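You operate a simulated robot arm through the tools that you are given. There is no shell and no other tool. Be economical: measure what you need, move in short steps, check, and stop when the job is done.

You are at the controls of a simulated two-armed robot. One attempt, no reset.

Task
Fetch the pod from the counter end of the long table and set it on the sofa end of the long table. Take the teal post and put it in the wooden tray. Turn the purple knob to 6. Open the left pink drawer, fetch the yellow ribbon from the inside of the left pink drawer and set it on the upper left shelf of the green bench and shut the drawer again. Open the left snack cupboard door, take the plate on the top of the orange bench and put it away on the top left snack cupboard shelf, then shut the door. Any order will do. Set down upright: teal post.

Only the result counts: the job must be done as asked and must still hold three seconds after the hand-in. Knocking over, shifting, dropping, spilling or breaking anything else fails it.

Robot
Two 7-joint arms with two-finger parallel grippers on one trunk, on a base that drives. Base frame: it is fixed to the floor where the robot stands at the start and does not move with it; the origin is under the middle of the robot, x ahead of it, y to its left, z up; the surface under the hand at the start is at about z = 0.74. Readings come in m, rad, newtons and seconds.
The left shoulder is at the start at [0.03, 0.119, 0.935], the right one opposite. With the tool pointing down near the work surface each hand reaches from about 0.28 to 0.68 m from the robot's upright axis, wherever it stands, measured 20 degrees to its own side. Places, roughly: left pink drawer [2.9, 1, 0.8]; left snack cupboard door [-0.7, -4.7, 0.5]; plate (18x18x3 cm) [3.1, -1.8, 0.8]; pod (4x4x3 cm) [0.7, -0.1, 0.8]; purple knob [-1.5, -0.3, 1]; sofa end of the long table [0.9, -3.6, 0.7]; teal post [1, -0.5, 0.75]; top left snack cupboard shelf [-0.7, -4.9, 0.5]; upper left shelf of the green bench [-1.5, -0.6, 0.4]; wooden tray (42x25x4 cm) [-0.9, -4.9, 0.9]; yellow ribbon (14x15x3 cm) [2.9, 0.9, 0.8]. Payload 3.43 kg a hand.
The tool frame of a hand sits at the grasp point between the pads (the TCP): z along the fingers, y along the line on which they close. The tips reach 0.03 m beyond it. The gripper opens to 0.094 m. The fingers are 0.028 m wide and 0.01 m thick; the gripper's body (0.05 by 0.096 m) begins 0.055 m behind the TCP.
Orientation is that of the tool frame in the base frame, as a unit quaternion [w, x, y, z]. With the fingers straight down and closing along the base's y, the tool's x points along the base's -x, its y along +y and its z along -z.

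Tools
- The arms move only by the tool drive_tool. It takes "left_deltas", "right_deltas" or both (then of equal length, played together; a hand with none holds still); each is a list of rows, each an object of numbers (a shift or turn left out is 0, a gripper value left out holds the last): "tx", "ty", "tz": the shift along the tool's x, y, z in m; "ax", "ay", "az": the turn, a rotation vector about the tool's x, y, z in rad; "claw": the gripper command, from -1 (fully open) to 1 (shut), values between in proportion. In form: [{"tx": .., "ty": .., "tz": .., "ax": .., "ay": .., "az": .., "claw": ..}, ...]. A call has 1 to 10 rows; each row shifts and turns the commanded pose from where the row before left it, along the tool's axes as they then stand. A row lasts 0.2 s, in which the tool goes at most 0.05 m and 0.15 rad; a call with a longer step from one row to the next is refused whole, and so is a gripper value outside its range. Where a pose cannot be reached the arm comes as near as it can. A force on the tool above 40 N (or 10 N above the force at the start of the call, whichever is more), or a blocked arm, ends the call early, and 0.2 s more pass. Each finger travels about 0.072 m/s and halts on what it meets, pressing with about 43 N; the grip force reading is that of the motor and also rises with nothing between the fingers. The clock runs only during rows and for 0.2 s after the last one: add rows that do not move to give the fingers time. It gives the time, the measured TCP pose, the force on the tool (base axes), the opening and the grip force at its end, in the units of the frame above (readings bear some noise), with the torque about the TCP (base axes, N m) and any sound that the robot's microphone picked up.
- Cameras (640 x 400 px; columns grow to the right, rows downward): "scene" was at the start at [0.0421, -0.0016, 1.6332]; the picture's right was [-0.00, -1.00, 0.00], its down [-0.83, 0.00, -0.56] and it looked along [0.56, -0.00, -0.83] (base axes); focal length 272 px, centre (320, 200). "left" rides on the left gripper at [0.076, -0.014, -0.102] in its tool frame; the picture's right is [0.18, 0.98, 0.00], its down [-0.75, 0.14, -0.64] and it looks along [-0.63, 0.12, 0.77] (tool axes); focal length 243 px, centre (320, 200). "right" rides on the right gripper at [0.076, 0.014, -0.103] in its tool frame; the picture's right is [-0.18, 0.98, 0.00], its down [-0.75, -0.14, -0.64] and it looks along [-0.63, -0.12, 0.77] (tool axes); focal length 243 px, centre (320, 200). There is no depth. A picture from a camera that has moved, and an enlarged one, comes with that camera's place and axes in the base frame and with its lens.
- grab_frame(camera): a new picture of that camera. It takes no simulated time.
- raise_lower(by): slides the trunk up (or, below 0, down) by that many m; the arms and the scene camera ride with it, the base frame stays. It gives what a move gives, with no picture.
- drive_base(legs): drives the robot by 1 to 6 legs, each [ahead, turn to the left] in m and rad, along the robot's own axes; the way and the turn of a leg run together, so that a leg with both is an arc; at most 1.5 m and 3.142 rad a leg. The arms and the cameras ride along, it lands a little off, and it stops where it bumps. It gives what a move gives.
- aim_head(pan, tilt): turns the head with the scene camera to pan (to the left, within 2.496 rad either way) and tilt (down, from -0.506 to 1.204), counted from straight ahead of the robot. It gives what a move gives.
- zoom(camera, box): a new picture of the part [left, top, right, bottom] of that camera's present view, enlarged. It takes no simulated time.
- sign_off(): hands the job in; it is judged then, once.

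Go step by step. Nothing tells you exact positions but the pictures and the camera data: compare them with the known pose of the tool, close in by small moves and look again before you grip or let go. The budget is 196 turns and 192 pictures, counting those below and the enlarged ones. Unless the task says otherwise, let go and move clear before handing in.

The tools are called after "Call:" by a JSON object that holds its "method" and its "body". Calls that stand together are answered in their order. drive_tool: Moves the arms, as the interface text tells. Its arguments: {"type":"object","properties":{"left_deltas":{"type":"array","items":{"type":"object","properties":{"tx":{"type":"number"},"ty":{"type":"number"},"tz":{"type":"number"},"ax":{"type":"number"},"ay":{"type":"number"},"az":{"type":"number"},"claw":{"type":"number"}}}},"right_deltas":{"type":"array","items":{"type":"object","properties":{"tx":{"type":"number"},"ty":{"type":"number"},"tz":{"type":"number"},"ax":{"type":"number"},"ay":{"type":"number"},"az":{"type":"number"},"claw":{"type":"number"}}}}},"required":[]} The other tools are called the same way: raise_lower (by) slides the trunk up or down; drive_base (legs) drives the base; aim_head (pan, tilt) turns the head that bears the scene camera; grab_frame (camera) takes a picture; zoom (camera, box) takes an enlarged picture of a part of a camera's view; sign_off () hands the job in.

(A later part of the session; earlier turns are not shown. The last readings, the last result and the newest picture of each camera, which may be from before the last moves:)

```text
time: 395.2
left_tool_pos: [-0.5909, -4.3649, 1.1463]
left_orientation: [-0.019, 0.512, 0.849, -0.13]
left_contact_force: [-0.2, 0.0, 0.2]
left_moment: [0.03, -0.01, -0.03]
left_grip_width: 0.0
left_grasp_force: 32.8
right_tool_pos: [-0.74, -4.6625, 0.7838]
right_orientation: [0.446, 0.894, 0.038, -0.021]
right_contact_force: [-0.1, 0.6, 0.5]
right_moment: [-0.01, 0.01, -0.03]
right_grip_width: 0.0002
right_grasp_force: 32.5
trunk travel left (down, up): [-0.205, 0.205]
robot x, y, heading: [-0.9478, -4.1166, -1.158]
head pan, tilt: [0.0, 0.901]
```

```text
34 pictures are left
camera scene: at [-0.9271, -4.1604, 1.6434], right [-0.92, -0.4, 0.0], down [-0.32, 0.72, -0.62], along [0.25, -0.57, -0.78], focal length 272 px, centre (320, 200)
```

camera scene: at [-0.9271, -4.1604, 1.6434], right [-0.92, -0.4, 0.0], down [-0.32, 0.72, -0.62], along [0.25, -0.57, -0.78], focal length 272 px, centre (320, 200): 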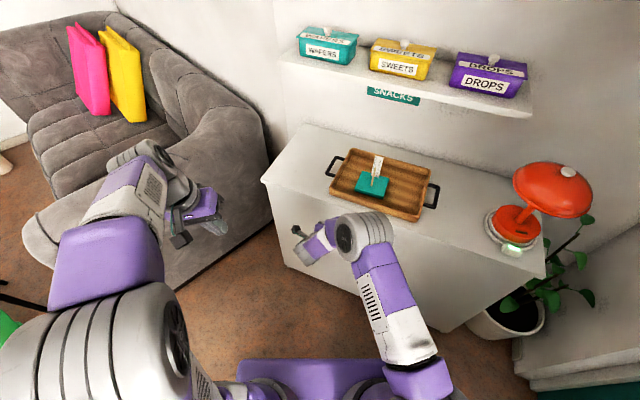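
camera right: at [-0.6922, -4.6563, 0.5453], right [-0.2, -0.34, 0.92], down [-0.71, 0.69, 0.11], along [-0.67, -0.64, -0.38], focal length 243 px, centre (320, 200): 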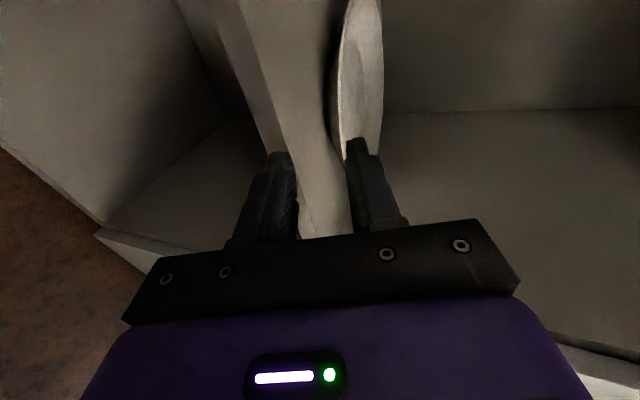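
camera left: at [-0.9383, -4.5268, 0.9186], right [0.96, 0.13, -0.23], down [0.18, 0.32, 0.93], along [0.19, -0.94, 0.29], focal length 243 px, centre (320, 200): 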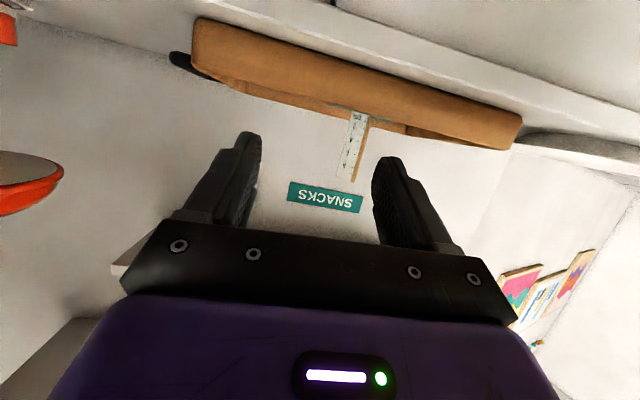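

Call:
{"method": "drive_tool", "body": {"right_deltas": [{"tz": 0.016, "ty": 0.012}, {"tz": 0.016, "ty": 0.012}, {"tz": 0.016, "ty": 0.012}, {"tz": 0.012, "ty": 0.009}, {}]}}

Call:
{"method": "zoom", "body": {"camera": "scene", "box": [250, 110, 560, 340]}}

```text
time: 396.0
left_tool_pos: [-0.5912, -4.3646, 1.146]
left_orientation: [-0.018, 0.512, 0.849, -0.131]
left_contact_force: [0.0, -1.6, -0.9]
left_moment: [0.05, 0.01, -0.01]
left_grip_width: 0.0
left_grasp_force: 33.4
right_tool_pos: [-0.7371, -4.7117, 0.7845]
right_orientation: [0.445, 0.895, 0.035, -0.024]
right_contact_force: [-7.4, 16.6, 11.9]
right_moment: [-0.21, 0.25, -0.41]
right_grip_width: 0.0001
right_grasp_force: 32.6
trunk travel left (down, up): [-0.205, 0.205]
robot x, y, heading: [-0.943, -4.118, -1.158]
head pan, tilt: [0.0, 0.901]
stopped in row 3 (right hand): the force on the tool passed its limit at 60 N (the readings are from after the stop); the commanded pose is now the measured one
```

```text
1.74 times, centred on (405, 225) of scene
camera zoom: at [-0.9273, -4.1592, 1.6436], right [-0.92, -0.4, 0.0], down [-0.32, 0.72, -0.62], along [0.25, -0.57, -0.78], focal length 472 px, centre (172, 156)
```

zoom: 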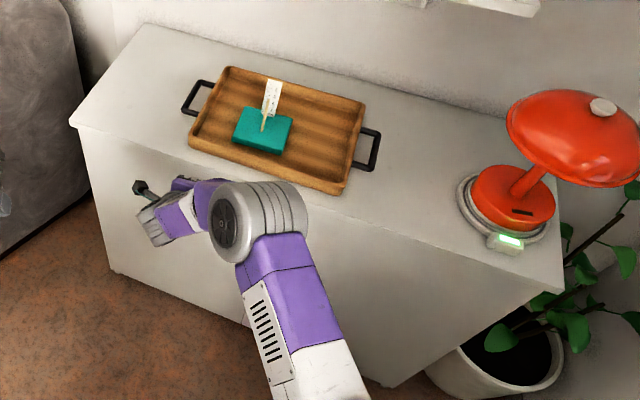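

The door is shut and everything on top is in place. I'll back away and restore the right hand to the standard down pose.

Call:
{"method": "drive_tool", "body": {"right_deltas": [{"tz": -0.032, "ty": -0.024}, {"tz": -0.032, "ty": -0.024}, {"ty": 0.035, "tz": -0.025}, {"ty": 0.035, "tz": -0.025}, {"ty": 0.035, "tz": -0.025}, {"ty": 0.035, "tz": -0.025}, {"ax": 0.15}, {"ax": 0.15}, {"ax": 0.15}, {"ax": 0.15}]}}

Call:
{"method": "drive_base", "body": {"legs": [[0, 2.5]]}}

Call:
{"method": "drive_tool", "body": {"right_deltas": [{"ax": 0.15}, {"ax": 0.15}, {"az": -0.15}, {"az": -0.15}, {"az": -0.15}, {"az": -0.15}, {"az": -0.15}, {"az": -0.15}, {"az": -0.15}, {"az": -0.15}]}}

```text
time: 398.2
left_tool_pos: [-0.5903, -4.3657, 1.1447]
left_orientation: [-0.018, 0.512, 0.849, -0.131]
left_contact_force: [0.8, -0.1, 0.3]
left_moment: [-0.02, 0.0, 0.0]
left_grip_width: 0.0002
left_grasp_force: 33.2
right_tool_pos: [-0.7277, -4.6381, 0.9545]
right_orientation: [0.158, 0.987, 0.027, -0.032]
right_contact_force: [-1.0, 0.4, -0.3]
right_moment: [0.01, 0.0, 0.02]
right_grip_width: 0.0
right_grasp_force: 33.0
trunk travel left (down, up): [-0.205, 0.205]
robot x, y, heading: [-0.946, -4.1152, -1.156]
head pan, tilt: [0.0, 0.901]
```

```text
time: 404.5
left_tool_pos: [-1.0871, -3.7068, 1.1454]
left_orientation: [0.119, -0.648, 0.75, -0.059]
left_contact_force: [-0.5, 0.1, 0.4]
left_moment: [0.0, -0.02, -0.02]
left_grip_width: 0.0
left_grasp_force: 33.3
right_tool_pos: [-0.8171, -3.5689, 0.955]
right_orientation: [0.079, 0.28, 0.946, 0.142]
right_contact_force: [0.6, 0.0, 0.4]
right_moment: [0.01, -0.01, 0.02]
right_grip_width: 0.0001
right_grasp_force: 33.2
trunk travel left (down, up): [-0.205, 0.205]
robot x, y, heading: [-0.9454, -4.1191, 1.358]
head pan, tilt: [0.0, 0.901]
```

```text
time: 406.7
left_tool_pos: [-1.0865, -3.7069, 1.1462]
left_orientation: [0.119, -0.648, 0.75, -0.057]
left_contact_force: [-0.4, 1.4, -0.2]
left_moment: [0.03, -0.02, 0.01]
left_grip_width: 0.0
left_grasp_force: 32.8
right_tool_pos: [-0.8171, -3.5683, 0.954]
right_orientation: [0.03, -0.304, 0.952, -0.021]
right_contact_force: [0.2, 0.6, 0.0]
right_moment: [-0.01, -0.03, 0.0]
right_grip_width: 0.0
right_grasp_force: 32.8
trunk travel left (down, up): [-0.205, 0.205]
robot x, y, heading: [-0.949, -4.1196, 1.358]
head pan, tilt: [0.0, 0.901]
```

Call:
{"method": "drive_base", "body": {"legs": [[0, -0.36], [0.8, 0], [0, 0.57], [1.5, 0], [1.1, 0]]}}

Call:
{"method": "drive_tool", "body": {"right_deltas": [{"az": -0.15}, {"az": -0.15}, {"az": -0.15}, {"az": -0.15}, {"az": -0.14}]}}

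Call:
{"method": "drive_base", "body": {"legs": [[0, 1.571]]}}

Call:
{"method": "aim_head", "body": {"pan": 0, "tilt": 0.5}}

Call:
{"method": "grab_frame", "body": {"camera": "scene"}}

```text
time: 426.0
left_tool_pos: [-0.7794, -0.4556, 1.1444]
left_orientation: [-0.125, 0.728, -0.673, 0.044]
left_contact_force: [0.0, 0.3, 0.0]
left_moment: [-0.02, 0.03, -0.03]
left_grip_width: 0.0
left_grasp_force: 33.1
right_tool_pos: [-0.5466, -0.2615, 0.9537]
right_orientation: [0.032, -0.407, 0.913, -0.018]
right_contact_force: [-0.5, -0.3, 0.3]
right_moment: [0.0, -0.01, 0.03]
right_grip_width: 0.0001
right_grasp_force: 33.0
trunk travel left (down, up): [-0.205, 0.205]
robot x, y, heading: [-0.5484, -0.8269, 1.576]
head pan, tilt: [0.0, 0.901]
```

```text
time: 427.2
left_tool_pos: [-0.7784, -0.455, 1.1438]
left_orientation: [-0.124, 0.728, -0.673, 0.043]
left_contact_force: [0.0, 0.1, -0.5]
left_moment: [0.02, 0.03, 0.0]
left_grip_width: 0.0001
left_grasp_force: 33.1
right_tool_pos: [-0.5454, -0.2604, 0.9543]
right_orientation: [-0.024, 0.709, -0.704, 0.029]
right_contact_force: [-0.2, 0.4, 0.1]
right_moment: [-0.03, -0.02, 0.04]
right_grip_width: 0.0
right_grasp_force: 33.7
trunk travel left (down, up): [-0.205, 0.205]
robot x, y, heading: [-0.5479, -0.8282, 1.582]
head pan, tilt: [0.0, 0.901]
```

```text
time: 431.4
left_tool_pos: [-0.9279, -1.0403, 1.1459]
left_orientation: [-0.121, 0.991, 0.022, -0.055]
left_contact_force: [0.1, 0.1, -0.3]
left_moment: [0.04, 0.04, 0.0]
left_grip_width: 0.0001
left_grasp_force: 33.2
right_tool_pos: [-1.1145, -0.801, 0.9547]
right_orientation: [-0.039, 0.999, -0.015, 0.004]
right_contact_force: [-0.5, 0.0, -0.3]
right_moment: [0.0, -0.01, -0.02]
right_grip_width: 0.0001
right_grasp_force: 32.6
trunk travel left (down, up): [-0.205, 0.205]
robot x, y, heading: [-0.5521, -0.8232, 3.112]
head pan, tilt: [0.0, 0.901]
```

```text
time: 432.2
left_tool_pos: [-0.9273, -1.0401, 1.1457]
left_orientation: [-0.12, 0.991, 0.022, -0.054]
left_contact_force: [-0.7, -0.2, -0.8]
left_moment: [0.01, -0.01, -0.05]
left_grip_width: 0.0
left_grasp_force: 33.0
right_tool_pos: [-1.1142, -0.8012, 0.9541]
right_orientation: [-0.037, 0.999, -0.015, 0.005]
right_contact_force: [0.3, 0.5, -0.3]
right_moment: [0.02, -0.02, 0.0]
right_grip_width: 0.0
right_grasp_force: 33.0
trunk travel left (down, up): [-0.205, 0.205]
robot x, y, heading: [-0.5493, -0.8236, 3.12]
head pan, tilt: [0.0, 0.499]
```

```text
32 pictures are left
camera scene: at [-0.611, -0.8247, 1.6772], right [0.03, 1.0, 0.0], down [0.48, -0.01, -0.88], along [-0.88, 0.02, -0.48], focal length 272 px, centre (320, 200)
```

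scene: 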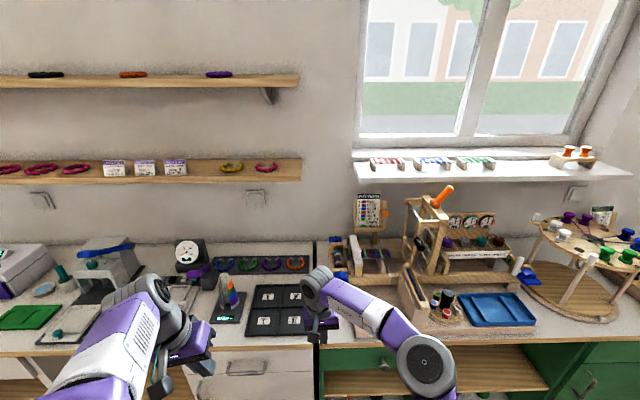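

I see the dial station near (470, 230). I'll zoom in.

Call:
{"method": "zoom", "body": {"camera": "scene", "box": [400, 180, 540, 280]}}

```text
4.00 times, centred on (470, 230) of scene
camera zoom: at [-0.611, -0.8247, 1.6772], right [0.03, 1.0, 0.0], down [0.48, -0.01, -0.88], along [-0.88, 0.02, -0.48], focal length 1087 px, centre (-280, 80)
```

zoom: 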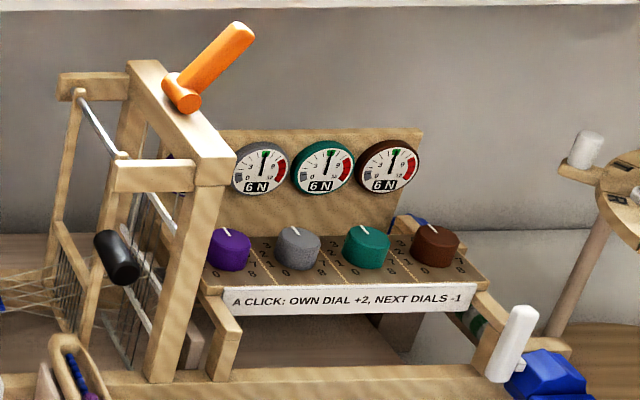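

There are four knobs in front of gauges; the purple one is leftmost at about (-1.48, -0.29, ~1.0). I'll tuck both hands high and close, then move in for a closer look.

Call:
{"method": "drive_tool", "body": {"right_deltas": [{"tz": -0.045}, {"tz": -0.045}, {"tz": -0.045}, {"tz": -0.045}, {"tx": 0.045}, {"tx": 0.045}, {"tx": 0.045}, {"tx": 0.045}, {"tx": 0.03}, {}], "left_deltas": [{"tz": -0.045}, {"tz": -0.045}, {"tx": 0.03}, {"tx": 0.03}, {}, {}, {}, {}, {}, {}]}}

Call:
{"method": "drive_base", "body": {"legs": [[0, -1.55], [0.37, 0], [0, 1.571], [0.33, 0]]}}

Call:
{"method": "aim_head", "body": {"pan": -0.3, "tilt": 0.75}}

Call:
{"method": "grab_frame", "body": {"camera": "scene"}}

```text
time: 434.4
left_tool_pos: [-0.8593, -1.0558, 1.2262]
left_orientation: [-0.119, 0.991, 0.021, -0.054]
left_contact_force: [0.0, 0.0, 0.2]
left_moment: [-0.02, -0.04, 0.01]
left_grip_width: 0.0002
left_grasp_force: 32.8
right_tool_pos: [-0.9015, -0.8205, 1.1337]
right_orientation: [-0.036, 0.999, -0.015, 0.005]
right_contact_force: [0.1, -0.3, -0.2]
right_moment: [0.01, 0.02, -0.02]
right_grip_width: 0.0
right_grasp_force: 32.6
right hand out of reach, approached as far as the arm can: row 4
trunk travel left (down, up): [-0.205, 0.205]
robot x, y, heading: [-0.5515, -0.8254, 3.113]
head pan, tilt: [0.0, 0.499]
```

```text
time: 446.1
left_tool_pos: [-1.1977, -0.6596, 1.2253]
left_orientation: [-0.121, 0.991, 0.006, -0.052]
left_contact_force: [-0.6, 0.2, -0.3]
left_moment: [-0.01, -0.01, 0.01]
left_grip_width: 0.0
left_grasp_force: 33.3
right_tool_pos: [-1.2334, -0.4224, 1.1331]
right_orientation: [-0.036, 0.999, -0.03, 0.005]
right_contact_force: [-1.1, -0.8, 0.1]
right_moment: [0.01, 0.0, 0.01]
right_grip_width: 0.0
right_grasp_force: 32.9
trunk travel left (down, up): [-0.205, 0.205]
robot x, y, heading: [-0.8797, -0.4404, 3.084]
head pan, tilt: [0.0, 0.499]
```

```text
time: 446.9
left_tool_pos: [-1.1975, -0.6605, 1.225]
left_orientation: [-0.121, 0.991, 0.006, -0.053]
left_contact_force: [0.3, 0.2, 0.0]
left_moment: [0.03, -0.03, -0.03]
left_grip_width: 0.0001
left_grasp_force: 32.8
right_tool_pos: [-1.2325, -0.424, 1.1328]
right_orientation: [-0.036, 0.999, -0.03, 0.004]
right_contact_force: [0.0, -0.2, 0.2]
right_moment: [0.01, -0.02, -0.01]
right_grip_width: 0.0002
right_grasp_force: 33.4
trunk travel left (down, up): [-0.205, 0.205]
robot x, y, heading: [-0.8841, -0.4396, 3.083]
head pan, tilt: [-0.3, 0.75]
```

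```text
30 pictures are left
camera scene: at [-0.929, -0.4126, 1.6554], right [0.35, 0.94, 0.0], down [0.64, -0.24, -0.73], along [-0.69, 0.26, -0.68], focal length 272 px, centre (320, 200)
```

scene: 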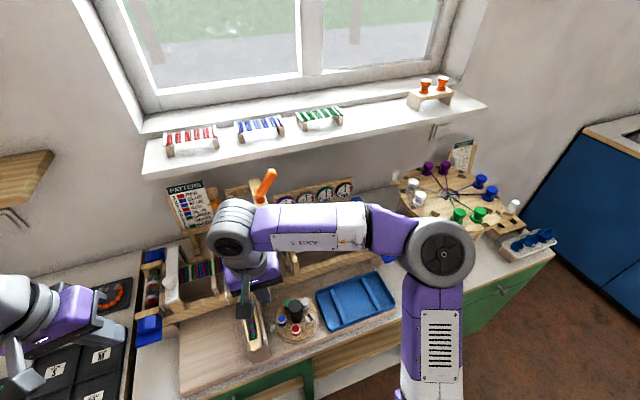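

The right arm blocks the view, so I'll move it right, up and forward to look at the knobs with the wrist camera.

Call:
{"method": "drive_tool", "body": {"right_deltas": [{"ty": -0.045, "tz": -0.015}, {"ty": -0.045, "tz": -0.015}, {"ty": -0.045, "tz": -0.015}, {"ty": -0.045, "tz": -0.015}, {"ty": -0.01, "tz": -0.03, "tx": -0.03}, {"tx": -0.045}, {"tx": -0.045}, {}]}}

Call:
{"method": "grab_frame", "body": {"camera": "right"}}

```text
time: 448.7
left_tool_pos: [-1.1976, -0.6599, 1.2261]
left_orientation: [-0.122, 0.991, 0.006, -0.053]
left_contact_force: [0.3, 0.8, -0.5]
left_moment: [-0.01, 0.05, -0.01]
left_grip_width: 0.0
left_grasp_force: 33.4
right_tool_pos: [-1.3404, -0.2302, 1.2405]
right_orientation: [-0.037, 0.999, -0.029, 0.005]
right_contact_force: [1.0, -0.5, 0.6]
right_moment: [-0.02, 0.01, -0.01]
right_grip_width: 0.0001
right_grasp_force: 33.2
trunk travel left (down, up): [-0.205, 0.205]
robot x, y, heading: [-0.8827, -0.4396, 3.08]
head pan, tilt: [-0.3, 0.75]
```

```text
29 pictures are left
camera right: at [-1.2668, -0.2549, 1.3428], right [-0.24, -0.97, -0.07], down [-0.75, 0.14, 0.65], along [-0.61, 0.21, -0.76], focal length 243 px, centre (320, 200)
```

right: 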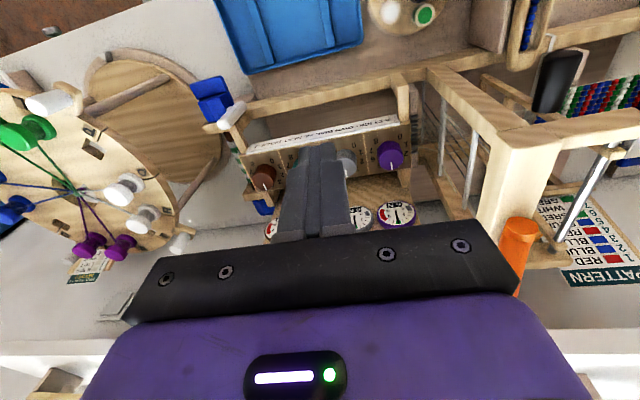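

Call:
{"method": "zoom", "body": {"camera": "right", "box": [350, 100, 440, 240]}}

```text
2.86 times, centred on (395, 170) of right
camera zoom: at [-1.2668, -0.2549, 1.3428], right [-0.24, -0.97, -0.07], down [-0.75, 0.14, 0.65], along [-0.61, 0.21, -0.76], focal length 693 px, centre (106, 286)
```

zoom: 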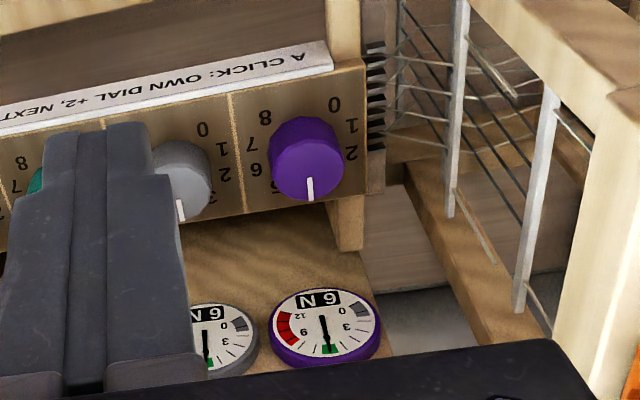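

The scale runs 0–8 clockwise and the pointer is now at 4 (33.75° per unit), so I need +67.5° clockwise. The knob is at (-1.476, -0.292, 1.0). I'll approach tilted 30° from the right to clear the loom beam.

Call:
{"method": "drive_tool", "body": {"right_deltas": [{"ax": -0.074, "claw": -0.3}, {"az": -0.1425}, {"az": -0.1425}, {"az": -0.1425}, {"az": -0.1425}, {"az": -0.1425}, {"az": -0.1425}, {"az": -0.1425}, {"az": -0.1425}, {"az": -0.1425}]}}

Call:
{"method": "drive_tool", "body": {"right_deltas": [{"ay": -0.131}, {"ay": -0.131}, {"ay": -0.131}, {"ay": -0.131}, {"tx": 0.009, "ty": -0.0266, "tz": 0.039}, {"tx": 0.009, "ty": -0.0266, "tz": 0.039}, {"tx": 0.009, "ty": -0.0266, "tz": 0.039}, {"tx": 0.009, "ty": -0.0266, "tz": 0.039}, {}]}}

Call:
{"method": "grab_frame", "body": {"camera": "right"}}

```text
time: 450.9
left_tool_pos: [-1.1973, -0.6603, 1.2259]
left_orientation: [-0.122, 0.991, 0.007, -0.053]
left_contact_force: [-0.7, 0.6, 1.2]
left_moment: [-0.03, 0.01, -0.01]
left_grip_width: 0.0
left_grasp_force: 32.5
right_tool_pos: [-1.2253, -0.3296, 1.1512]
right_orientation: [0.002, 0.82, 0.573, 0.002]
right_contact_force: [0.3, -0.3, 0.6]
right_moment: [-0.01, 0.03, 0.05]
right_grip_width: 0.0612
right_grasp_force: 0.0
right hand out of reach, approached as far as the arm can: row 5, 6, 7, 8, 9, 10
trunk travel left (down, up): [-0.205, 0.205]
robot x, y, heading: [-0.88, -0.4396, 3.083]
head pan, tilt: [-0.3, 0.75]
```

```text
time: 452.9
left_tool_pos: [-1.1968, -0.6593, 1.2262]
left_orientation: [-0.121, 0.991, 0.007, -0.053]
left_contact_force: [-0.2, 0.2, 0.2]
left_moment: [-0.03, 0.0, 0.0]
left_grip_width: 0.0
left_grasp_force: 32.8
right_tool_pos: [-1.2563, -0.3354, 1.0951]
right_orientation: [0.151, 0.793, 0.552, -0.208]
right_contact_force: [-0.6, 0.4, -0.5]
right_moment: [-0.01, -0.01, -0.05]
right_grip_width: 0.0609
right_grasp_force: 0.1
right hand out of reach, approached as far as the arm can: row 6, 7, 8
trunk travel left (down, up): [-0.205, 0.205]
robot x, y, heading: [-0.8872, -0.4371, 3.087]
head pan, tilt: [-0.3, 0.75]
```

```text
27 pictures are left
camera right: at [-1.2026, -0.228, 1.1458], right [0.87, -0.49, 0.1], down [-0.25, -0.26, 0.93], along [-0.43, -0.83, -0.35], focal length 243 px, centre (320, 200)
```

right: 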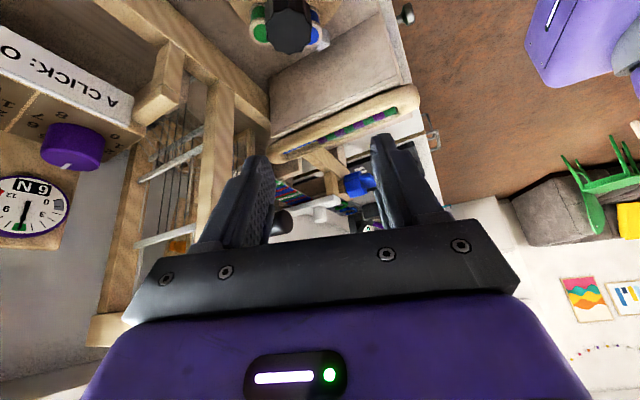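

That wrist yaw isn't reachable from here, so I'll retreat and approach from the front-right instead, where the tilt is natural.

Call:
{"method": "drive_tool", "body": {"right_deltas": [{"tz": -0.045}, {"tz": -0.045}, {"tz": -0.045}, {"ax": 0.0686, "az": 0.1188}, {"ax": 0.0686, "az": 0.1188}, {"ax": 0.0686, "az": 0.1188}, {"ax": 0.0686, "az": 0.1188}, {"ax": 0.0686, "az": 0.1188}, {"ax": 0.0686, "az": 0.1188}, {"ax": 0.0686, "az": 0.1188}]}}

Call:
{"method": "drive_base", "body": {"legs": [[-0.15, 0], [0, -1.51], [0.65, 0], [0, 2.3], [0.1, 0]]}}

```text
time: 455.1
left_tool_pos: [-1.1976, -0.6608, 1.2251]
left_orientation: [-0.121, 0.991, 0.007, -0.053]
left_contact_force: [-1.1, -0.4, 0.1]
left_moment: [0.0, 0.0, 0.02]
left_grip_width: 0.0
left_grasp_force: 32.9
right_tool_pos: [-1.2176, -0.2864, 1.2105]
right_orientation: [0.035, 0.959, 0.125, -0.253]
right_contact_force: [0.4, 0.3, -0.4]
right_moment: [-0.01, 0.02, -0.03]
right_grip_width: 0.0611
right_grasp_force: 0.1
right hand out of reach, approached as far as the arm can: row 2, 3
trunk travel left (down, up): [-0.205, 0.205]
robot x, y, heading: [-0.8816, -0.4388, 3.084]
head pan, tilt: [-0.3, 0.75]
```

```text
time: 469.3
left_tool_pos: [-0.8912, -0.2614, 1.2255]
left_orientation: [-0.092, 0.916, 0.378, -0.094]
left_contact_force: [-1.3, -0.2, -0.9]
left_moment: [0.0, 0.03, -0.01]
left_grip_width: 0.0
left_grasp_force: 33.1
right_tool_pos: [-1.1672, -0.0077, 1.21]
right_orientation: [0.127, 0.841, 0.477, -0.221]
right_contact_force: [0.3, 0.2, 0.1]
right_moment: [0.01, -0.03, 0.0]
right_grip_width: 0.0611
right_grasp_force: 0.1
trunk travel left (down, up): [-0.205, 0.205]
robot x, y, heading: [-0.8142, 0.1155, -2.43]
head pan, tilt: [-0.3, 0.75]
```

Call:
{"method": "drive_base", "body": {"legs": [[0.18, 0]]}}

Call:
{"method": "grab_frame", "body": {"camera": "right"}}

```text
time: 470.6
left_tool_pos: [-0.9796, -0.3371, 1.2248]
left_orientation: [-0.094, 0.919, 0.371, -0.094]
left_contact_force: [-0.5, -0.4, -0.2]
left_moment: [0.02, 0.03, 0.01]
left_grip_width: 0.0
left_grasp_force: 32.7
right_tool_pos: [-1.2503, -0.0792, 1.2105]
right_orientation: [0.124, 0.845, 0.471, -0.222]
right_contact_force: [0.4, -0.4, -0.4]
right_moment: [0.03, -0.01, -0.01]
right_grip_width: 0.0611
right_grasp_force: 0.0
trunk travel left (down, up): [-0.205, 0.205]
robot x, y, heading: [-0.9001, 0.0411, -2.441]
head pan, tilt: [-0.3, 0.75]
stopped in leg 1: the robot was blocked; the commanded pose is now the measured one
```

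```text
26 pictures are left
camera right: at [-1.1763, 0.0146, 1.2617], right [0.75, -0.65, 0.09], down [-0.3, -0.21, 0.93], along [-0.59, -0.72, -0.36], focal length 243 px, centre (320, 200)
```

right: 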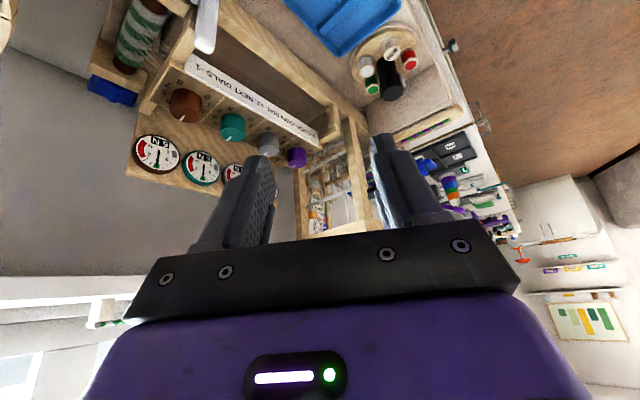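

The base touches the bench front, which is fine, and the knob is within reach. I'll move to the pre-grasp above the purple knob.

Call:
{"method": "drive_tool", "body": {"right_deltas": [{"tx": -0.0252, "ty": -0.0133, "tz": 0.0379}, {"tx": -0.0252, "ty": -0.0133, "tz": 0.0379}, {"tx": -0.0252, "ty": -0.0133, "tz": 0.0379}, {"tx": -0.0252, "ty": -0.0133, "tz": 0.0379}, {"tx": -0.0252, "ty": -0.0133, "tz": 0.0379}, {"tx": -0.0252, "ty": -0.0133, "tz": 0.0379}, {}]}}

Call:
{"method": "grab_frame", "body": {"camera": "right"}}

```text
time: 472.2
left_tool_pos: [-0.9786, -0.3339, 1.2261]
left_orientation: [-0.093, 0.92, 0.37, -0.094]
left_contact_force: [0.2, 0.3, -0.3]
left_moment: [-0.01, 0.01, 0.04]
left_grip_width: 0.0
left_grasp_force: 33.1
right_tool_pos: [-1.4487, -0.2456, 1.0902]
right_orientation: [0.125, 0.845, 0.47, -0.223]
right_contact_force: [1.1, 0.8, 0.7]
right_moment: [0.0, 0.02, 0.02]
right_grip_width: 0.0612
right_grasp_force: 0.0
trunk travel left (down, up): [-0.205, 0.205]
robot x, y, heading: [-0.9008, 0.0406, -2.447]
head pan, tilt: [-0.3, 0.75]
```

```text
25 pictures are left
camera right: at [-1.3744, -0.1508, 1.1421], right [0.75, -0.65, 0.09], down [-0.3, -0.21, 0.93], along [-0.59, -0.73, -0.35], focal length 243 px, centre (320, 200)
```

right: 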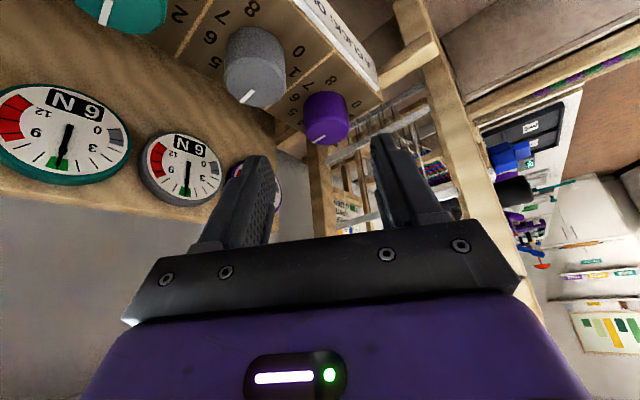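

Call:
{"method": "drive_tool", "body": {"right_deltas": [{"tx": -0.003, "ty": 0.002, "tz": 0.03}, {"tz": 0.03}, {"tz": 0.02}, {}]}}

Call:
{"method": "grab_frame", "body": {"camera": "right"}}

```text
time: 473.2
left_tool_pos: [-0.9772, -0.3337, 1.2276]
left_orientation: [-0.093, 0.919, 0.37, -0.095]
left_contact_force: [-0.5, 0.0, -0.6]
left_moment: [-0.01, 0.03, 0.02]
left_grip_width: 0.0
left_grasp_force: 32.3
right_tool_pos: [-1.4679, -0.279, 1.0261]
right_orientation: [0.127, 0.844, 0.47, -0.225]
right_contact_force: [2.2, 3.3, 15.2]
right_moment: [0.33, 0.4, -0.21]
right_grip_width: 0.0612
right_grasp_force: 0.2
trunk travel left (down, up): [-0.205, 0.205]
robot x, y, heading: [-0.9014, 0.0421, -2.446]
head pan, tilt: [-0.3, 0.75]
```

```text
24 pictures are left
camera right: at [-1.3939, -0.1851, 1.0761], right [0.75, -0.65, 0.09], down [-0.3, -0.21, 0.93], along [-0.59, -0.73, -0.35], focal length 243 px, centre (320, 200)
```

right: 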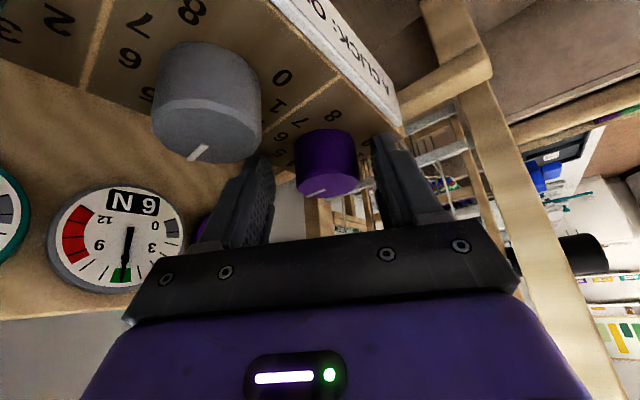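

Contact with the panel, and the knob is between the fingers. I'll ease up 2 mm and close.

Call:
{"method": "drive_tool", "body": {"right_deltas": [{"tz": -0.003}, {"claw": 0.2}, {"claw": 0.6}, {"claw": 1}, {}]}}

Call:
{"method": "grab_frame", "body": {"camera": "right"}}

```text
time: 474.4
left_tool_pos: [-0.977, -0.3336, 1.2264]
left_orientation: [-0.093, 0.919, 0.37, -0.095]
left_contact_force: [0.0, 0.9, 0.2]
left_moment: [0.01, -0.05, 0.02]
left_grip_width: 0.0
left_grasp_force: 32.9
right_tool_pos: [-1.4636, -0.2793, 1.0269]
right_orientation: [0.127, 0.844, 0.471, -0.223]
right_contact_force: [3.6, -1.2, 16.4]
right_moment: [0.06, 0.17, 0.08]
right_grip_width: 0.0376
right_grasp_force: 44.3
trunk travel left (down, up): [-0.205, 0.205]
robot x, y, heading: [-0.9047, 0.0414, -2.444]
head pan, tilt: [-0.3, 0.75]
```

```text
23 pictures are left
camera right: at [-1.3904, -0.1849, 1.0766], right [0.75, -0.65, 0.1], down [-0.3, -0.21, 0.93], along [-0.59, -0.73, -0.35], focal length 243 px, centre (320, 200)
```

right: 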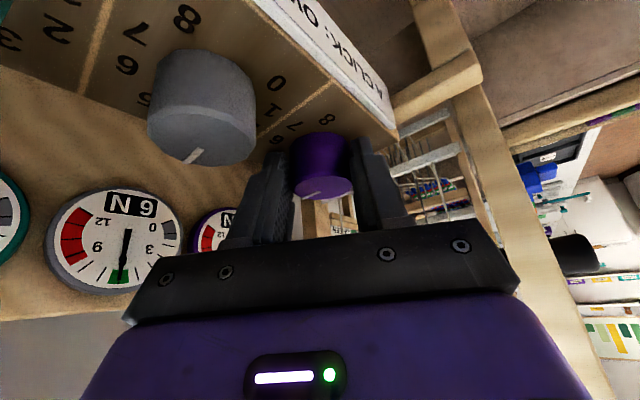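

Knob gripped. I'll turn it one click (33.75°) clockwise.

Call:
{"method": "drive_tool", "body": {"right_deltas": [{"ax": 0.058, "az": 0.103}, {"ax": 0.058, "az": 0.103}, {"ax": 0.058, "az": 0.103}, {"ax": 0.058, "az": 0.103}, {"ax": 0.058, "az": 0.103}, {}]}}

Call:
{"method": "grab_frame", "body": {"camera": "right"}}

```text
time: 475.8
left_tool_pos: [-0.9733, -0.3375, 1.226]
left_orientation: [-0.094, 0.919, 0.372, -0.095]
left_contact_force: [0.6, 0.3, 0.5]
left_moment: [-0.02, -0.01, 0.01]
left_grip_width: 0.0
left_grasp_force: 33.2
right_tool_pos: [-1.4588, -0.2855, 1.0247]
right_orientation: [0.06, 0.944, 0.207, -0.25]
right_contact_force: [18.5, -18.3, 13.6]
right_moment: [0.2, 0.71, 0.32]
right_grip_width: 0.0377
right_grasp_force: 45.2
trunk travel left (down, up): [-0.205, 0.205]
robot x, y, heading: [-0.8977, 0.0433, -2.447]
head pan, tilt: [-0.3, 0.75]
```

```text
22 pictures are left
camera right: at [-1.3467, -0.2464, 1.0769], right [0.27, -0.96, 0.1], down [-0.37, 0.0, 0.93], along [-0.89, -0.29, -0.35], focal length 243 px, centre (320, 200)
```

right: 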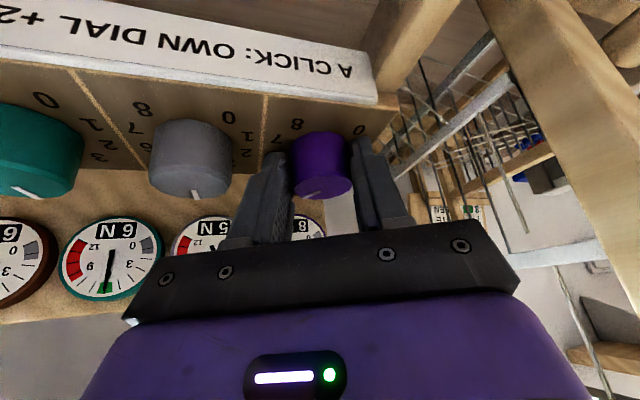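

One click made: the knob is at 5 and its dial went from 6 to 8. I'll open, swing back, re-grip, then turn the second click.

Call:
{"method": "drive_tool", "body": {"right_deltas": [{"claw": -0.2}, {"claw": -0.2}, {"ax": -0.058, "az": -0.103}, {"ax": -0.058, "az": -0.103}, {"ax": -0.058, "az": -0.103}, {"ax": -0.058, "az": -0.103}, {"ax": -0.058, "az": -0.103}, {"claw": 0.6}, {"claw": 1}, {"claw": 1}]}}

Call:
{"method": "drive_tool", "body": {"right_deltas": [{"ax": 0.058, "az": 0.103}, {"ax": 0.058, "az": 0.103}, {"ax": 0.058, "az": 0.103}, {"ax": 0.058, "az": 0.103}, {"ax": 0.058, "az": 0.103}, {}]}}

Call:
{"method": "grab_frame", "body": {"camera": "right"}}

```text
time: 478.0
left_tool_pos: [-0.976, -0.3339, 1.2273]
left_orientation: [-0.092, 0.919, 0.371, -0.096]
left_contact_force: [0.0, -0.6, -1.2]
left_moment: [-0.03, -0.02, -0.03]
left_grip_width: 0.0
left_grasp_force: 32.4
right_tool_pos: [-1.4644, -0.2774, 1.0252]
right_orientation: [0.125, 0.844, 0.47, -0.226]
right_contact_force: [10.1, 8.9, 24.5]
right_moment: [0.29, 0.77, 0.25]
right_grip_width: 0.0377
right_grasp_force: 44.9
trunk travel left (down, up): [-0.205, 0.205]
robot x, y, heading: [-0.8998, 0.0427, -2.446]
head pan, tilt: [-0.3, 0.75]
```

```text
time: 479.4
left_tool_pos: [-0.976, -0.3378, 1.2262]
left_orientation: [-0.093, 0.919, 0.371, -0.094]
left_contact_force: [1.2, -0.6, 0.3]
left_moment: [-0.02, 0.03, 0.01]
left_grip_width: 0.0
left_grasp_force: 32.6
right_tool_pos: [-1.4587, -0.2855, 1.0246]
right_orientation: [0.062, 0.944, 0.207, -0.249]
right_contact_force: [16.9, -20.7, 10.6]
right_moment: [0.17, -0.21, 0.37]
right_grip_width: 0.0367
right_grasp_force: 44.8
trunk travel left (down, up): [-0.205, 0.205]
robot x, y, heading: [-0.9045, 0.0395, -2.443]
head pan, tilt: [-0.3, 0.75]
```

```text
21 pictures are left
camera right: at [-1.3467, -0.2463, 1.077], right [0.27, -0.96, 0.1], down [-0.37, 0.0, 0.93], along [-0.89, -0.29, -0.36], focal length 243 px, centre (320, 200)
```

right: 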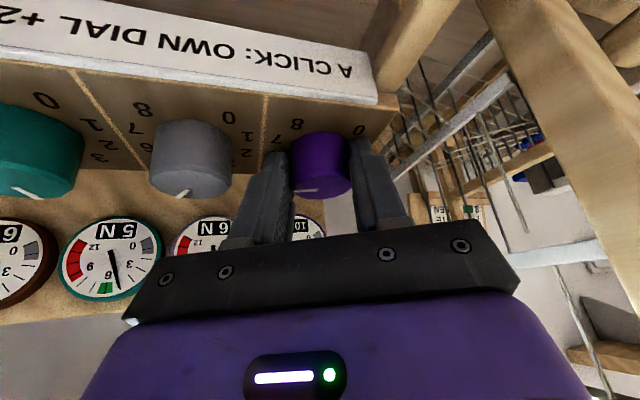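

The purple knob is at 6 (its dial reads 10), but the gray knob got nudged one click by a finger. I'll release purple with a small opening, back off along the tool axis, and then restore the gray knob.

Call:
{"method": "drive_tool", "body": {"right_deltas": [{"claw": 0.1}, {"claw": 0.1}, {"tz": -0.02}, {"tz": -0.03}, {"tz": -0.04}, {}]}}

Call:
{"method": "grab_frame", "body": {"camera": "right"}}

```text
time: 480.8
left_tool_pos: [-0.9783, -0.3335, 1.2273]
left_orientation: [-0.094, 0.919, 0.37, -0.094]
left_contact_force: [-1.0, 0.2, 0.0]
left_moment: [0.01, 0.0, 0.01]
left_grip_width: 0.0
left_grasp_force: 33.1
right_tool_pos: [-1.4266, -0.2589, 1.1051]
right_orientation: [0.054, 0.946, 0.203, -0.248]
right_contact_force: [0.2, 0.2, 0.3]
right_moment: [0.01, 0.03, 0.0]
right_grip_width: 0.0424
right_grasp_force: 0.1
trunk travel left (down, up): [-0.205, 0.205]
robot x, y, heading: [-0.901, 0.0432, -2.445]
head pan, tilt: [-0.3, 0.75]
```

```text
20 pictures are left
camera right: at [-1.3133, -0.2216, 1.1554], right [0.26, -0.96, 0.09], down [-0.37, -0.01, 0.93], along [-0.89, -0.27, -0.36], focal length 243 px, centre (320, 200)
```

right: 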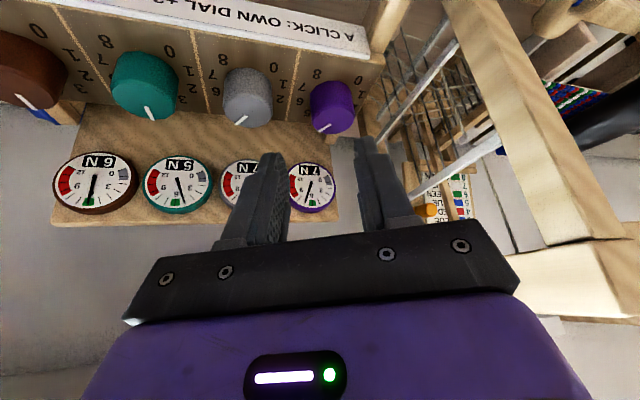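

Call:
{"method": "zoom", "body": {"camera": "right", "box": [100, 20, 380, 230]}}

```text
1.90 times, centred on (240, 125) of right
camera zoom: at [-1.3133, -0.2216, 1.1554], right [0.26, -0.96, 0.09], down [-0.37, -0.01, 0.93], along [-0.89, -0.27, -0.36], focal length 462 px, centre (472, 343)
```

zoom: 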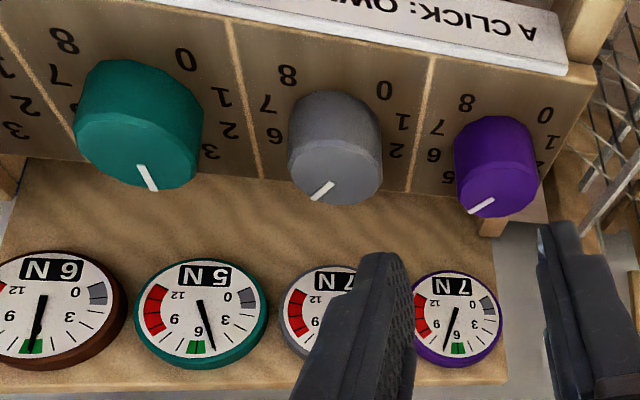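

Reading the dials (7, 7, 5, 6): purple is at 5 and gray at 5. I'll fix gray first: grip it and turn it one click counter-clockwise.

Call:
{"method": "drive_tool", "body": {"right_deltas": [{"tx": 0.0114, "ty": -0.0292, "claw": -0.03}, {"tx": 0.0114, "ty": -0.0292}, {"tz": 0.04}, {"tz": 0.03}, {"tz": 0.02}, {}, {"claw": 0.5}, {"claw": 1}, {"claw": 1}]}}

Call:
{"method": "grab_frame", "body": {"camera": "right"}}

```text
time: 482.0
left_tool_pos: [-0.9784, -0.3346, 1.2255]
left_orientation: [-0.092, 0.919, 0.37, -0.095]
left_contact_force: [-0.2, -0.4, 0.1]
left_moment: [0.06, -0.06, -0.02]
left_grip_width: 0.0
left_grasp_force: 32.9
right_tool_pos: [-1.4609, -0.2201, 1.025]
right_orientation: [0.058, 0.944, 0.204, -0.253]
right_contact_force: [14.6, 8.2, 19.6]
right_moment: [0.77, -0.18, -0.45]
right_grip_width: 0.0492
right_grasp_force: 1.2
trunk travel left (down, up): [-0.205, 0.205]
robot x, y, heading: [-0.8993, 0.0412, -2.443]
head pan, tilt: [-0.3, 0.75]
stopped in row 5 (right hand): the force on the tool passed its limit at 48 N (the readings are from after the stop); the commanded pose is now the measured one
```

```text
18 pictures are left
camera right: at [-1.3492, -0.1814, 1.0762], right [0.26, -0.96, 0.1], down [-0.36, 0.0, 0.93], along [-0.89, -0.28, -0.35], focal length 243 px, centre (320, 200)
```

right: 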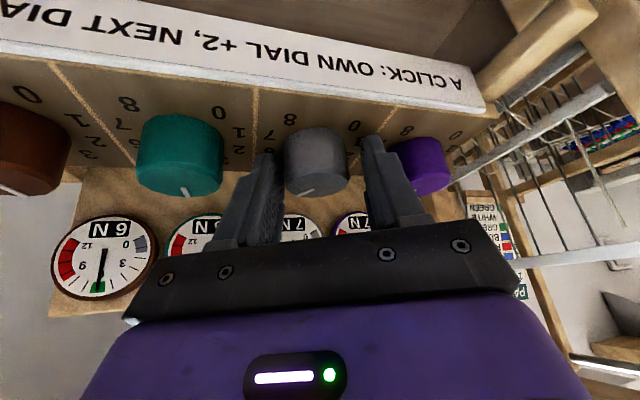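

Call:
{"method": "drive_tool", "body": {"right_deltas": [{"tz": -0.005}, {"claw": 0.6}, {"claw": 1}, {"claw": 1}]}}

Call:
{"method": "drive_tool", "body": {"right_deltas": [{"ax": -0.058, "az": -0.103}, {"ax": -0.058, "az": -0.103}, {"ax": -0.058, "az": -0.103}, {"ax": -0.058, "az": -0.103}, {"ax": -0.058, "az": -0.103}, {"ax": -0.02, "az": -0.035}, {}]}}

Call:
{"method": "grab_frame", "body": {"camera": "right"}}

```text
time: 483.0
left_tool_pos: [-0.9796, -0.3356, 1.2266]
left_orientation: [-0.093, 0.919, 0.371, -0.093]
left_contact_force: [-0.6, -0.2, -0.3]
left_moment: [-0.02, -0.02, -0.02]
left_grip_width: 0.0
left_grasp_force: 32.8
right_tool_pos: [-1.463, -0.2166, 1.026]
right_orientation: [0.057, 0.945, 0.204, -0.251]
right_contact_force: [-5.9, 0.0, -5.8]
right_moment: [0.36, 1.08, -0.01]
right_grip_width: 0.0374
right_grasp_force: 45.5
trunk travel left (down, up): [-0.205, 0.205]
robot x, y, heading: [-0.8986, 0.0435, -2.442]
head pan, tilt: [-0.3, 0.75]
```

```text
time: 484.6
left_tool_pos: [-0.9817, -0.3314, 1.2265]
left_orientation: [-0.092, 0.92, 0.37, -0.094]
left_contact_force: [0.7, 0.4, 0.4]
left_moment: [-0.01, -0.01, 0.0]
left_grip_width: 0.0
left_grasp_force: 33.4
right_tool_pos: [-1.4662, -0.2125, 1.0253]
right_orientation: [0.128, 0.836, 0.485, -0.223]
right_contact_force: [-17.6, 24.1, 1.5]
right_moment: [0.46, -0.41, -0.33]
right_grip_width: 0.0375
right_grasp_force: 45.4
trunk travel left (down, up): [-0.205, 0.205]
robot x, y, heading: [-0.9037, 0.0388, -2.447]
head pan, tilt: [-0.3, 0.75]
```

```text
17 pictures are left
camera right: at [-1.3955, -0.1156, 1.0765], right [0.77, -0.63, 0.09], down [-0.29, -0.22, 0.93], along [-0.56, -0.75, -0.35], focal length 243 px, centre (320, 200)
```

right: 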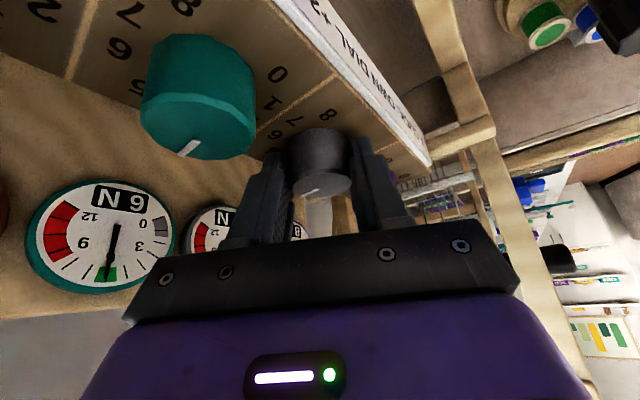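

Teal dial is back at 6, so gray is restored. I'll release gray with a small opening and retreat.

Call:
{"method": "drive_tool", "body": {"right_deltas": [{"claw": 0.1}, {"claw": 0.1}, {"tz": -0.02}, {"tz": -0.03}, {"tz": -0.04}, {}]}}

Call:
{"method": "zoom", "body": {"camera": "right", "box": [120, 20, 400, 230]}}

```text
time: 486.0
left_tool_pos: [-0.9782, -0.3353, 1.2255]
left_orientation: [-0.092, 0.92, 0.37, -0.093]
left_contact_force: [-0.4, 0.0, -0.3]
left_moment: [0.02, 0.02, 0.03]
left_grip_width: 0.0
left_grasp_force: 33.0
right_tool_pos: [-1.4393, -0.1765, 1.1057]
right_orientation: [0.132, 0.834, 0.487, -0.224]
right_contact_force: [0.4, 0.7, -0.7]
right_moment: [-0.01, 0.02, -0.03]
right_grip_width: 0.0421
right_grasp_force: 0.0
trunk travel left (down, up): [-0.205, 0.205]
robot x, y, heading: [-0.8999, 0.0446, -2.442]
head pan, tilt: [-0.3, 0.75]
```

```text
1.90 times, centred on (260, 125) of right
camera zoom: at [-1.3689, -0.0791, 1.1561], right [0.78, -0.62, 0.09], down [-0.29, -0.22, 0.93], along [-0.56, -0.75, -0.35], focal length 462 px, centre (434, 343)
```

zoom: 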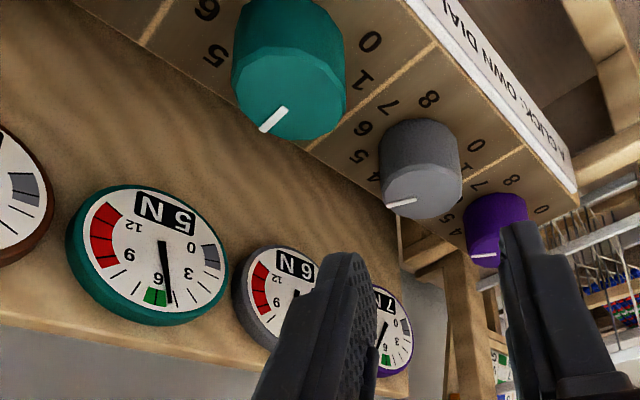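

Both knobs settled at 5: the retreat along the tilted axis dragged them back. I'll redo gray with more overshoot, a wider release and a straight-up retreat.

Call:
{"method": "drive_tool", "body": {"right_deltas": [{"ax": 0.058, "az": 0.103, "claw": -0.03}, {"ax": 0.058, "az": 0.103}, {"ax": 0.058, "az": 0.103}, {"ax": 0.058, "az": 0.103}, {"ax": 0.058, "az": 0.103}, {"ax": 0.024, "az": 0.043, "tx": 0.004, "ty": 0.022}, {"tz": 0.04}, {"tz": 0.038}, {}]}}

Call:
{"method": "drive_tool", "body": {"right_deltas": [{"claw": 0.6}, {"claw": 1}, {"claw": 1}, {"ax": -0.058, "az": -0.103}, {"ax": -0.058, "az": -0.103}, {"ax": -0.058, "az": -0.103}, {"ax": -0.058, "az": -0.103}, {"ax": -0.058, "az": -0.103}, {"ax": -0.058, "az": -0.103}, {}]}}

Call:
{"method": "drive_tool", "body": {"right_deltas": [{"claw": 0.15}, {"claw": -0.08}, {"claw": -0.08}, {"tx": -0.0148, "tz": -0.0262}, {"tx": -0.0148, "tz": -0.0262}, {"tx": -0.0148, "tz": -0.0262}, {}]}}

Call:
{"method": "grab_frame", "body": {"camera": "right"}}

```text
time: 488.0
left_tool_pos: [-0.9783, -0.3345, 1.2258]
left_orientation: [-0.093, 0.92, 0.37, -0.094]
left_contact_force: [0.1, 0.5, 0.1]
left_moment: [0.0, 0.02, 0.05]
left_grip_width: 0.0001
left_grasp_force: 33.0
right_tool_pos: [-1.4629, -0.2115, 1.034]
right_orientation: [0.056, 0.945, 0.199, -0.252]
right_contact_force: [0.2, 0.0, -0.3]
right_moment: [-0.03, 0.0, -0.01]
right_grip_width: 0.0486
right_grasp_force: 0.0
trunk travel left (down, up): [-0.205, 0.205]
robot x, y, heading: [-0.8996, 0.043, -2.445]
head pan, tilt: [-0.3, 0.75]
```

```text
time: 490.2
left_tool_pos: [-0.9803, -0.3348, 1.2256]
left_orientation: [-0.094, 0.919, 0.371, -0.093]
left_contact_force: [0.1, -0.2, -0.1]
left_moment: [0.02, 0.0, -0.03]
left_grip_width: 0.0
left_grasp_force: 33.1
right_tool_pos: [-1.4667, -0.2099, 1.0343]
right_orientation: [0.137, 0.817, 0.515, -0.221]
right_contact_force: [-13.1, -0.3, 4.8]
right_moment: [-0.01, -0.19, -0.16]
right_grip_width: 0.0365
right_grasp_force: 45.4
trunk travel left (down, up): [-0.205, 0.205]
robot x, y, heading: [-0.9009, 0.0411, -2.445]
head pan, tilt: [-0.3, 0.75]
```

```text
time: 491.8
left_tool_pos: [-0.979, -0.3344, 1.2265]
left_orientation: [-0.093, 0.919, 0.371, -0.093]
left_contact_force: [-0.5, 0.5, -0.3]
left_moment: [0.02, 0.01, 0.01]
left_grip_width: 0.0002
left_grasp_force: 32.8
right_tool_pos: [-1.463, -0.2137, 1.1265]
right_orientation: [0.138, 0.817, 0.515, -0.22]
right_contact_force: [-0.5, 0.3, 0.7]
right_moment: [-0.01, 0.01, 0.0]
right_grip_width: 0.0507
right_grasp_force: 0.0
trunk travel left (down, up): [-0.205, 0.205]
robot x, y, heading: [-0.8989, 0.0416, -2.448]
head pan, tilt: [-0.3, 0.75]
```

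```text
15 pictures are left
camera right: at [-1.3992, -0.1106, 1.177], right [0.82, -0.57, 0.09], down [-0.27, -0.24, 0.93], along [-0.51, -0.79, -0.35], focal length 243 px, centre (320, 200)
```

right: 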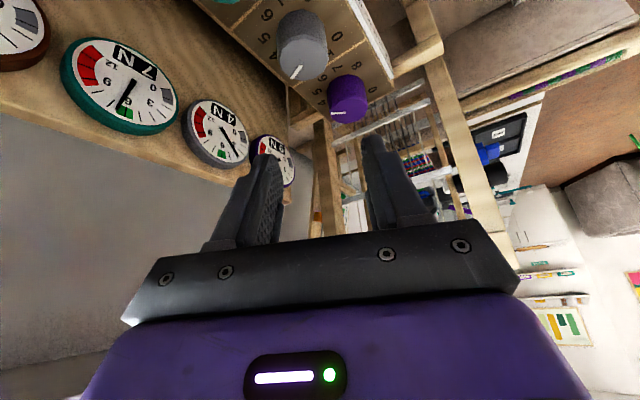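

Gray overshot to 3. I'll correct it: centre better on the gray knob, turn about one click clockwise, release and lift straight up. Then do purple's remaining click the same way.

Call:
{"method": "drive_tool", "body": {"right_deltas": [{"ty": -0.011}, {"tx": 0.0148, "tz": 0.0262}, {"tx": 0.0148, "tz": 0.0262}, {"tx": 0.0148, "tz": 0.0262}, {}, {"claw": 0.6}, {"claw": 1}, {"claw": 1}, {"ax": 0.058, "az": 0.103}, {"ax": 0.058, "az": 0.103}]}}

Call:
{"method": "drive_tool", "body": {"right_deltas": [{"ax": 0.058, "az": 0.103}, {"ax": 0.058, "az": 0.103}, {"ax": 0.015, "az": 0.026}, {}, {"claw": 0.15}, {"claw": -0.08}, {"claw": -0.08}, {"tx": -0.0148, "tz": -0.0262}, {"tx": -0.0148, "tz": -0.0262}, {"tx": -0.0148, "tz": -0.0262}]}}

Call:
{"method": "grab_frame", "body": {"camera": "right"}}

```text
time: 494.0
left_tool_pos: [-0.9743, -0.3364, 1.2257]
left_orientation: [-0.095, 0.919, 0.371, -0.095]
left_contact_force: [0.4, 0.7, 0.8]
left_moment: [-0.03, 0.01, 0.02]
left_grip_width: 0.0
left_grasp_force: 33.0
right_tool_pos: [-1.4636, -0.2116, 1.036]
right_orientation: [0.114, 0.871, 0.419, -0.23]
right_contact_force: [34.9, -11.0, -7.8]
right_moment: [-0.05, 0.07, 0.39]
right_grip_width: 0.0368
right_grasp_force: 45.2
trunk travel left (down, up): [-0.205, 0.205]
robot x, y, heading: [-0.8993, 0.0399, -2.442]
head pan, tilt: [-0.3, 0.75]
```

```text
time: 496.2
left_tool_pos: [-0.9777, -0.3353, 1.2268]
left_orientation: [-0.093, 0.92, 0.37, -0.095]
left_contact_force: [0.9, 0.2, -0.4]
left_moment: [-0.04, 0.0, 0.05]
left_grip_width: 0.0002
left_grasp_force: 32.9
right_tool_pos: [-1.4731, -0.2059, 1.1255]
right_orientation: [0.081, 0.92, 0.296, -0.245]
right_contact_force: [0.2, 0.5, -0.1]
right_moment: [0.01, -0.01, 0.01]
right_grip_width: 0.051
right_grasp_force: 0.0
trunk travel left (down, up): [-0.205, 0.205]
robot x, y, heading: [-0.8969, 0.0414, -2.447]
head pan, tilt: [-0.3, 0.75]
```

```text
14 pictures are left
camera right: at [-1.3689, -0.1472, 1.1769], right [0.44, -0.89, 0.1], down [-0.35, -0.08, 0.93], along [-0.82, -0.45, -0.35], focal length 243 px, centre (320, 200)
```

right: 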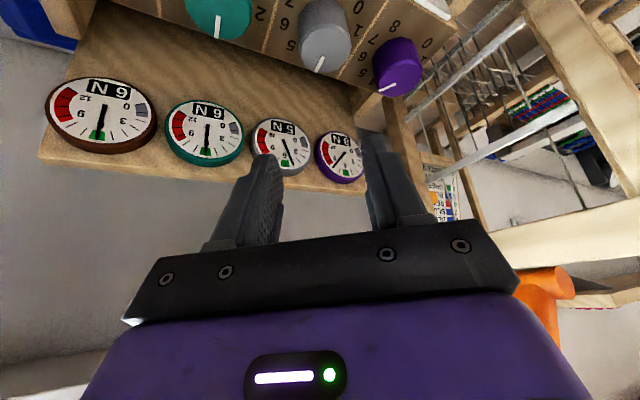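

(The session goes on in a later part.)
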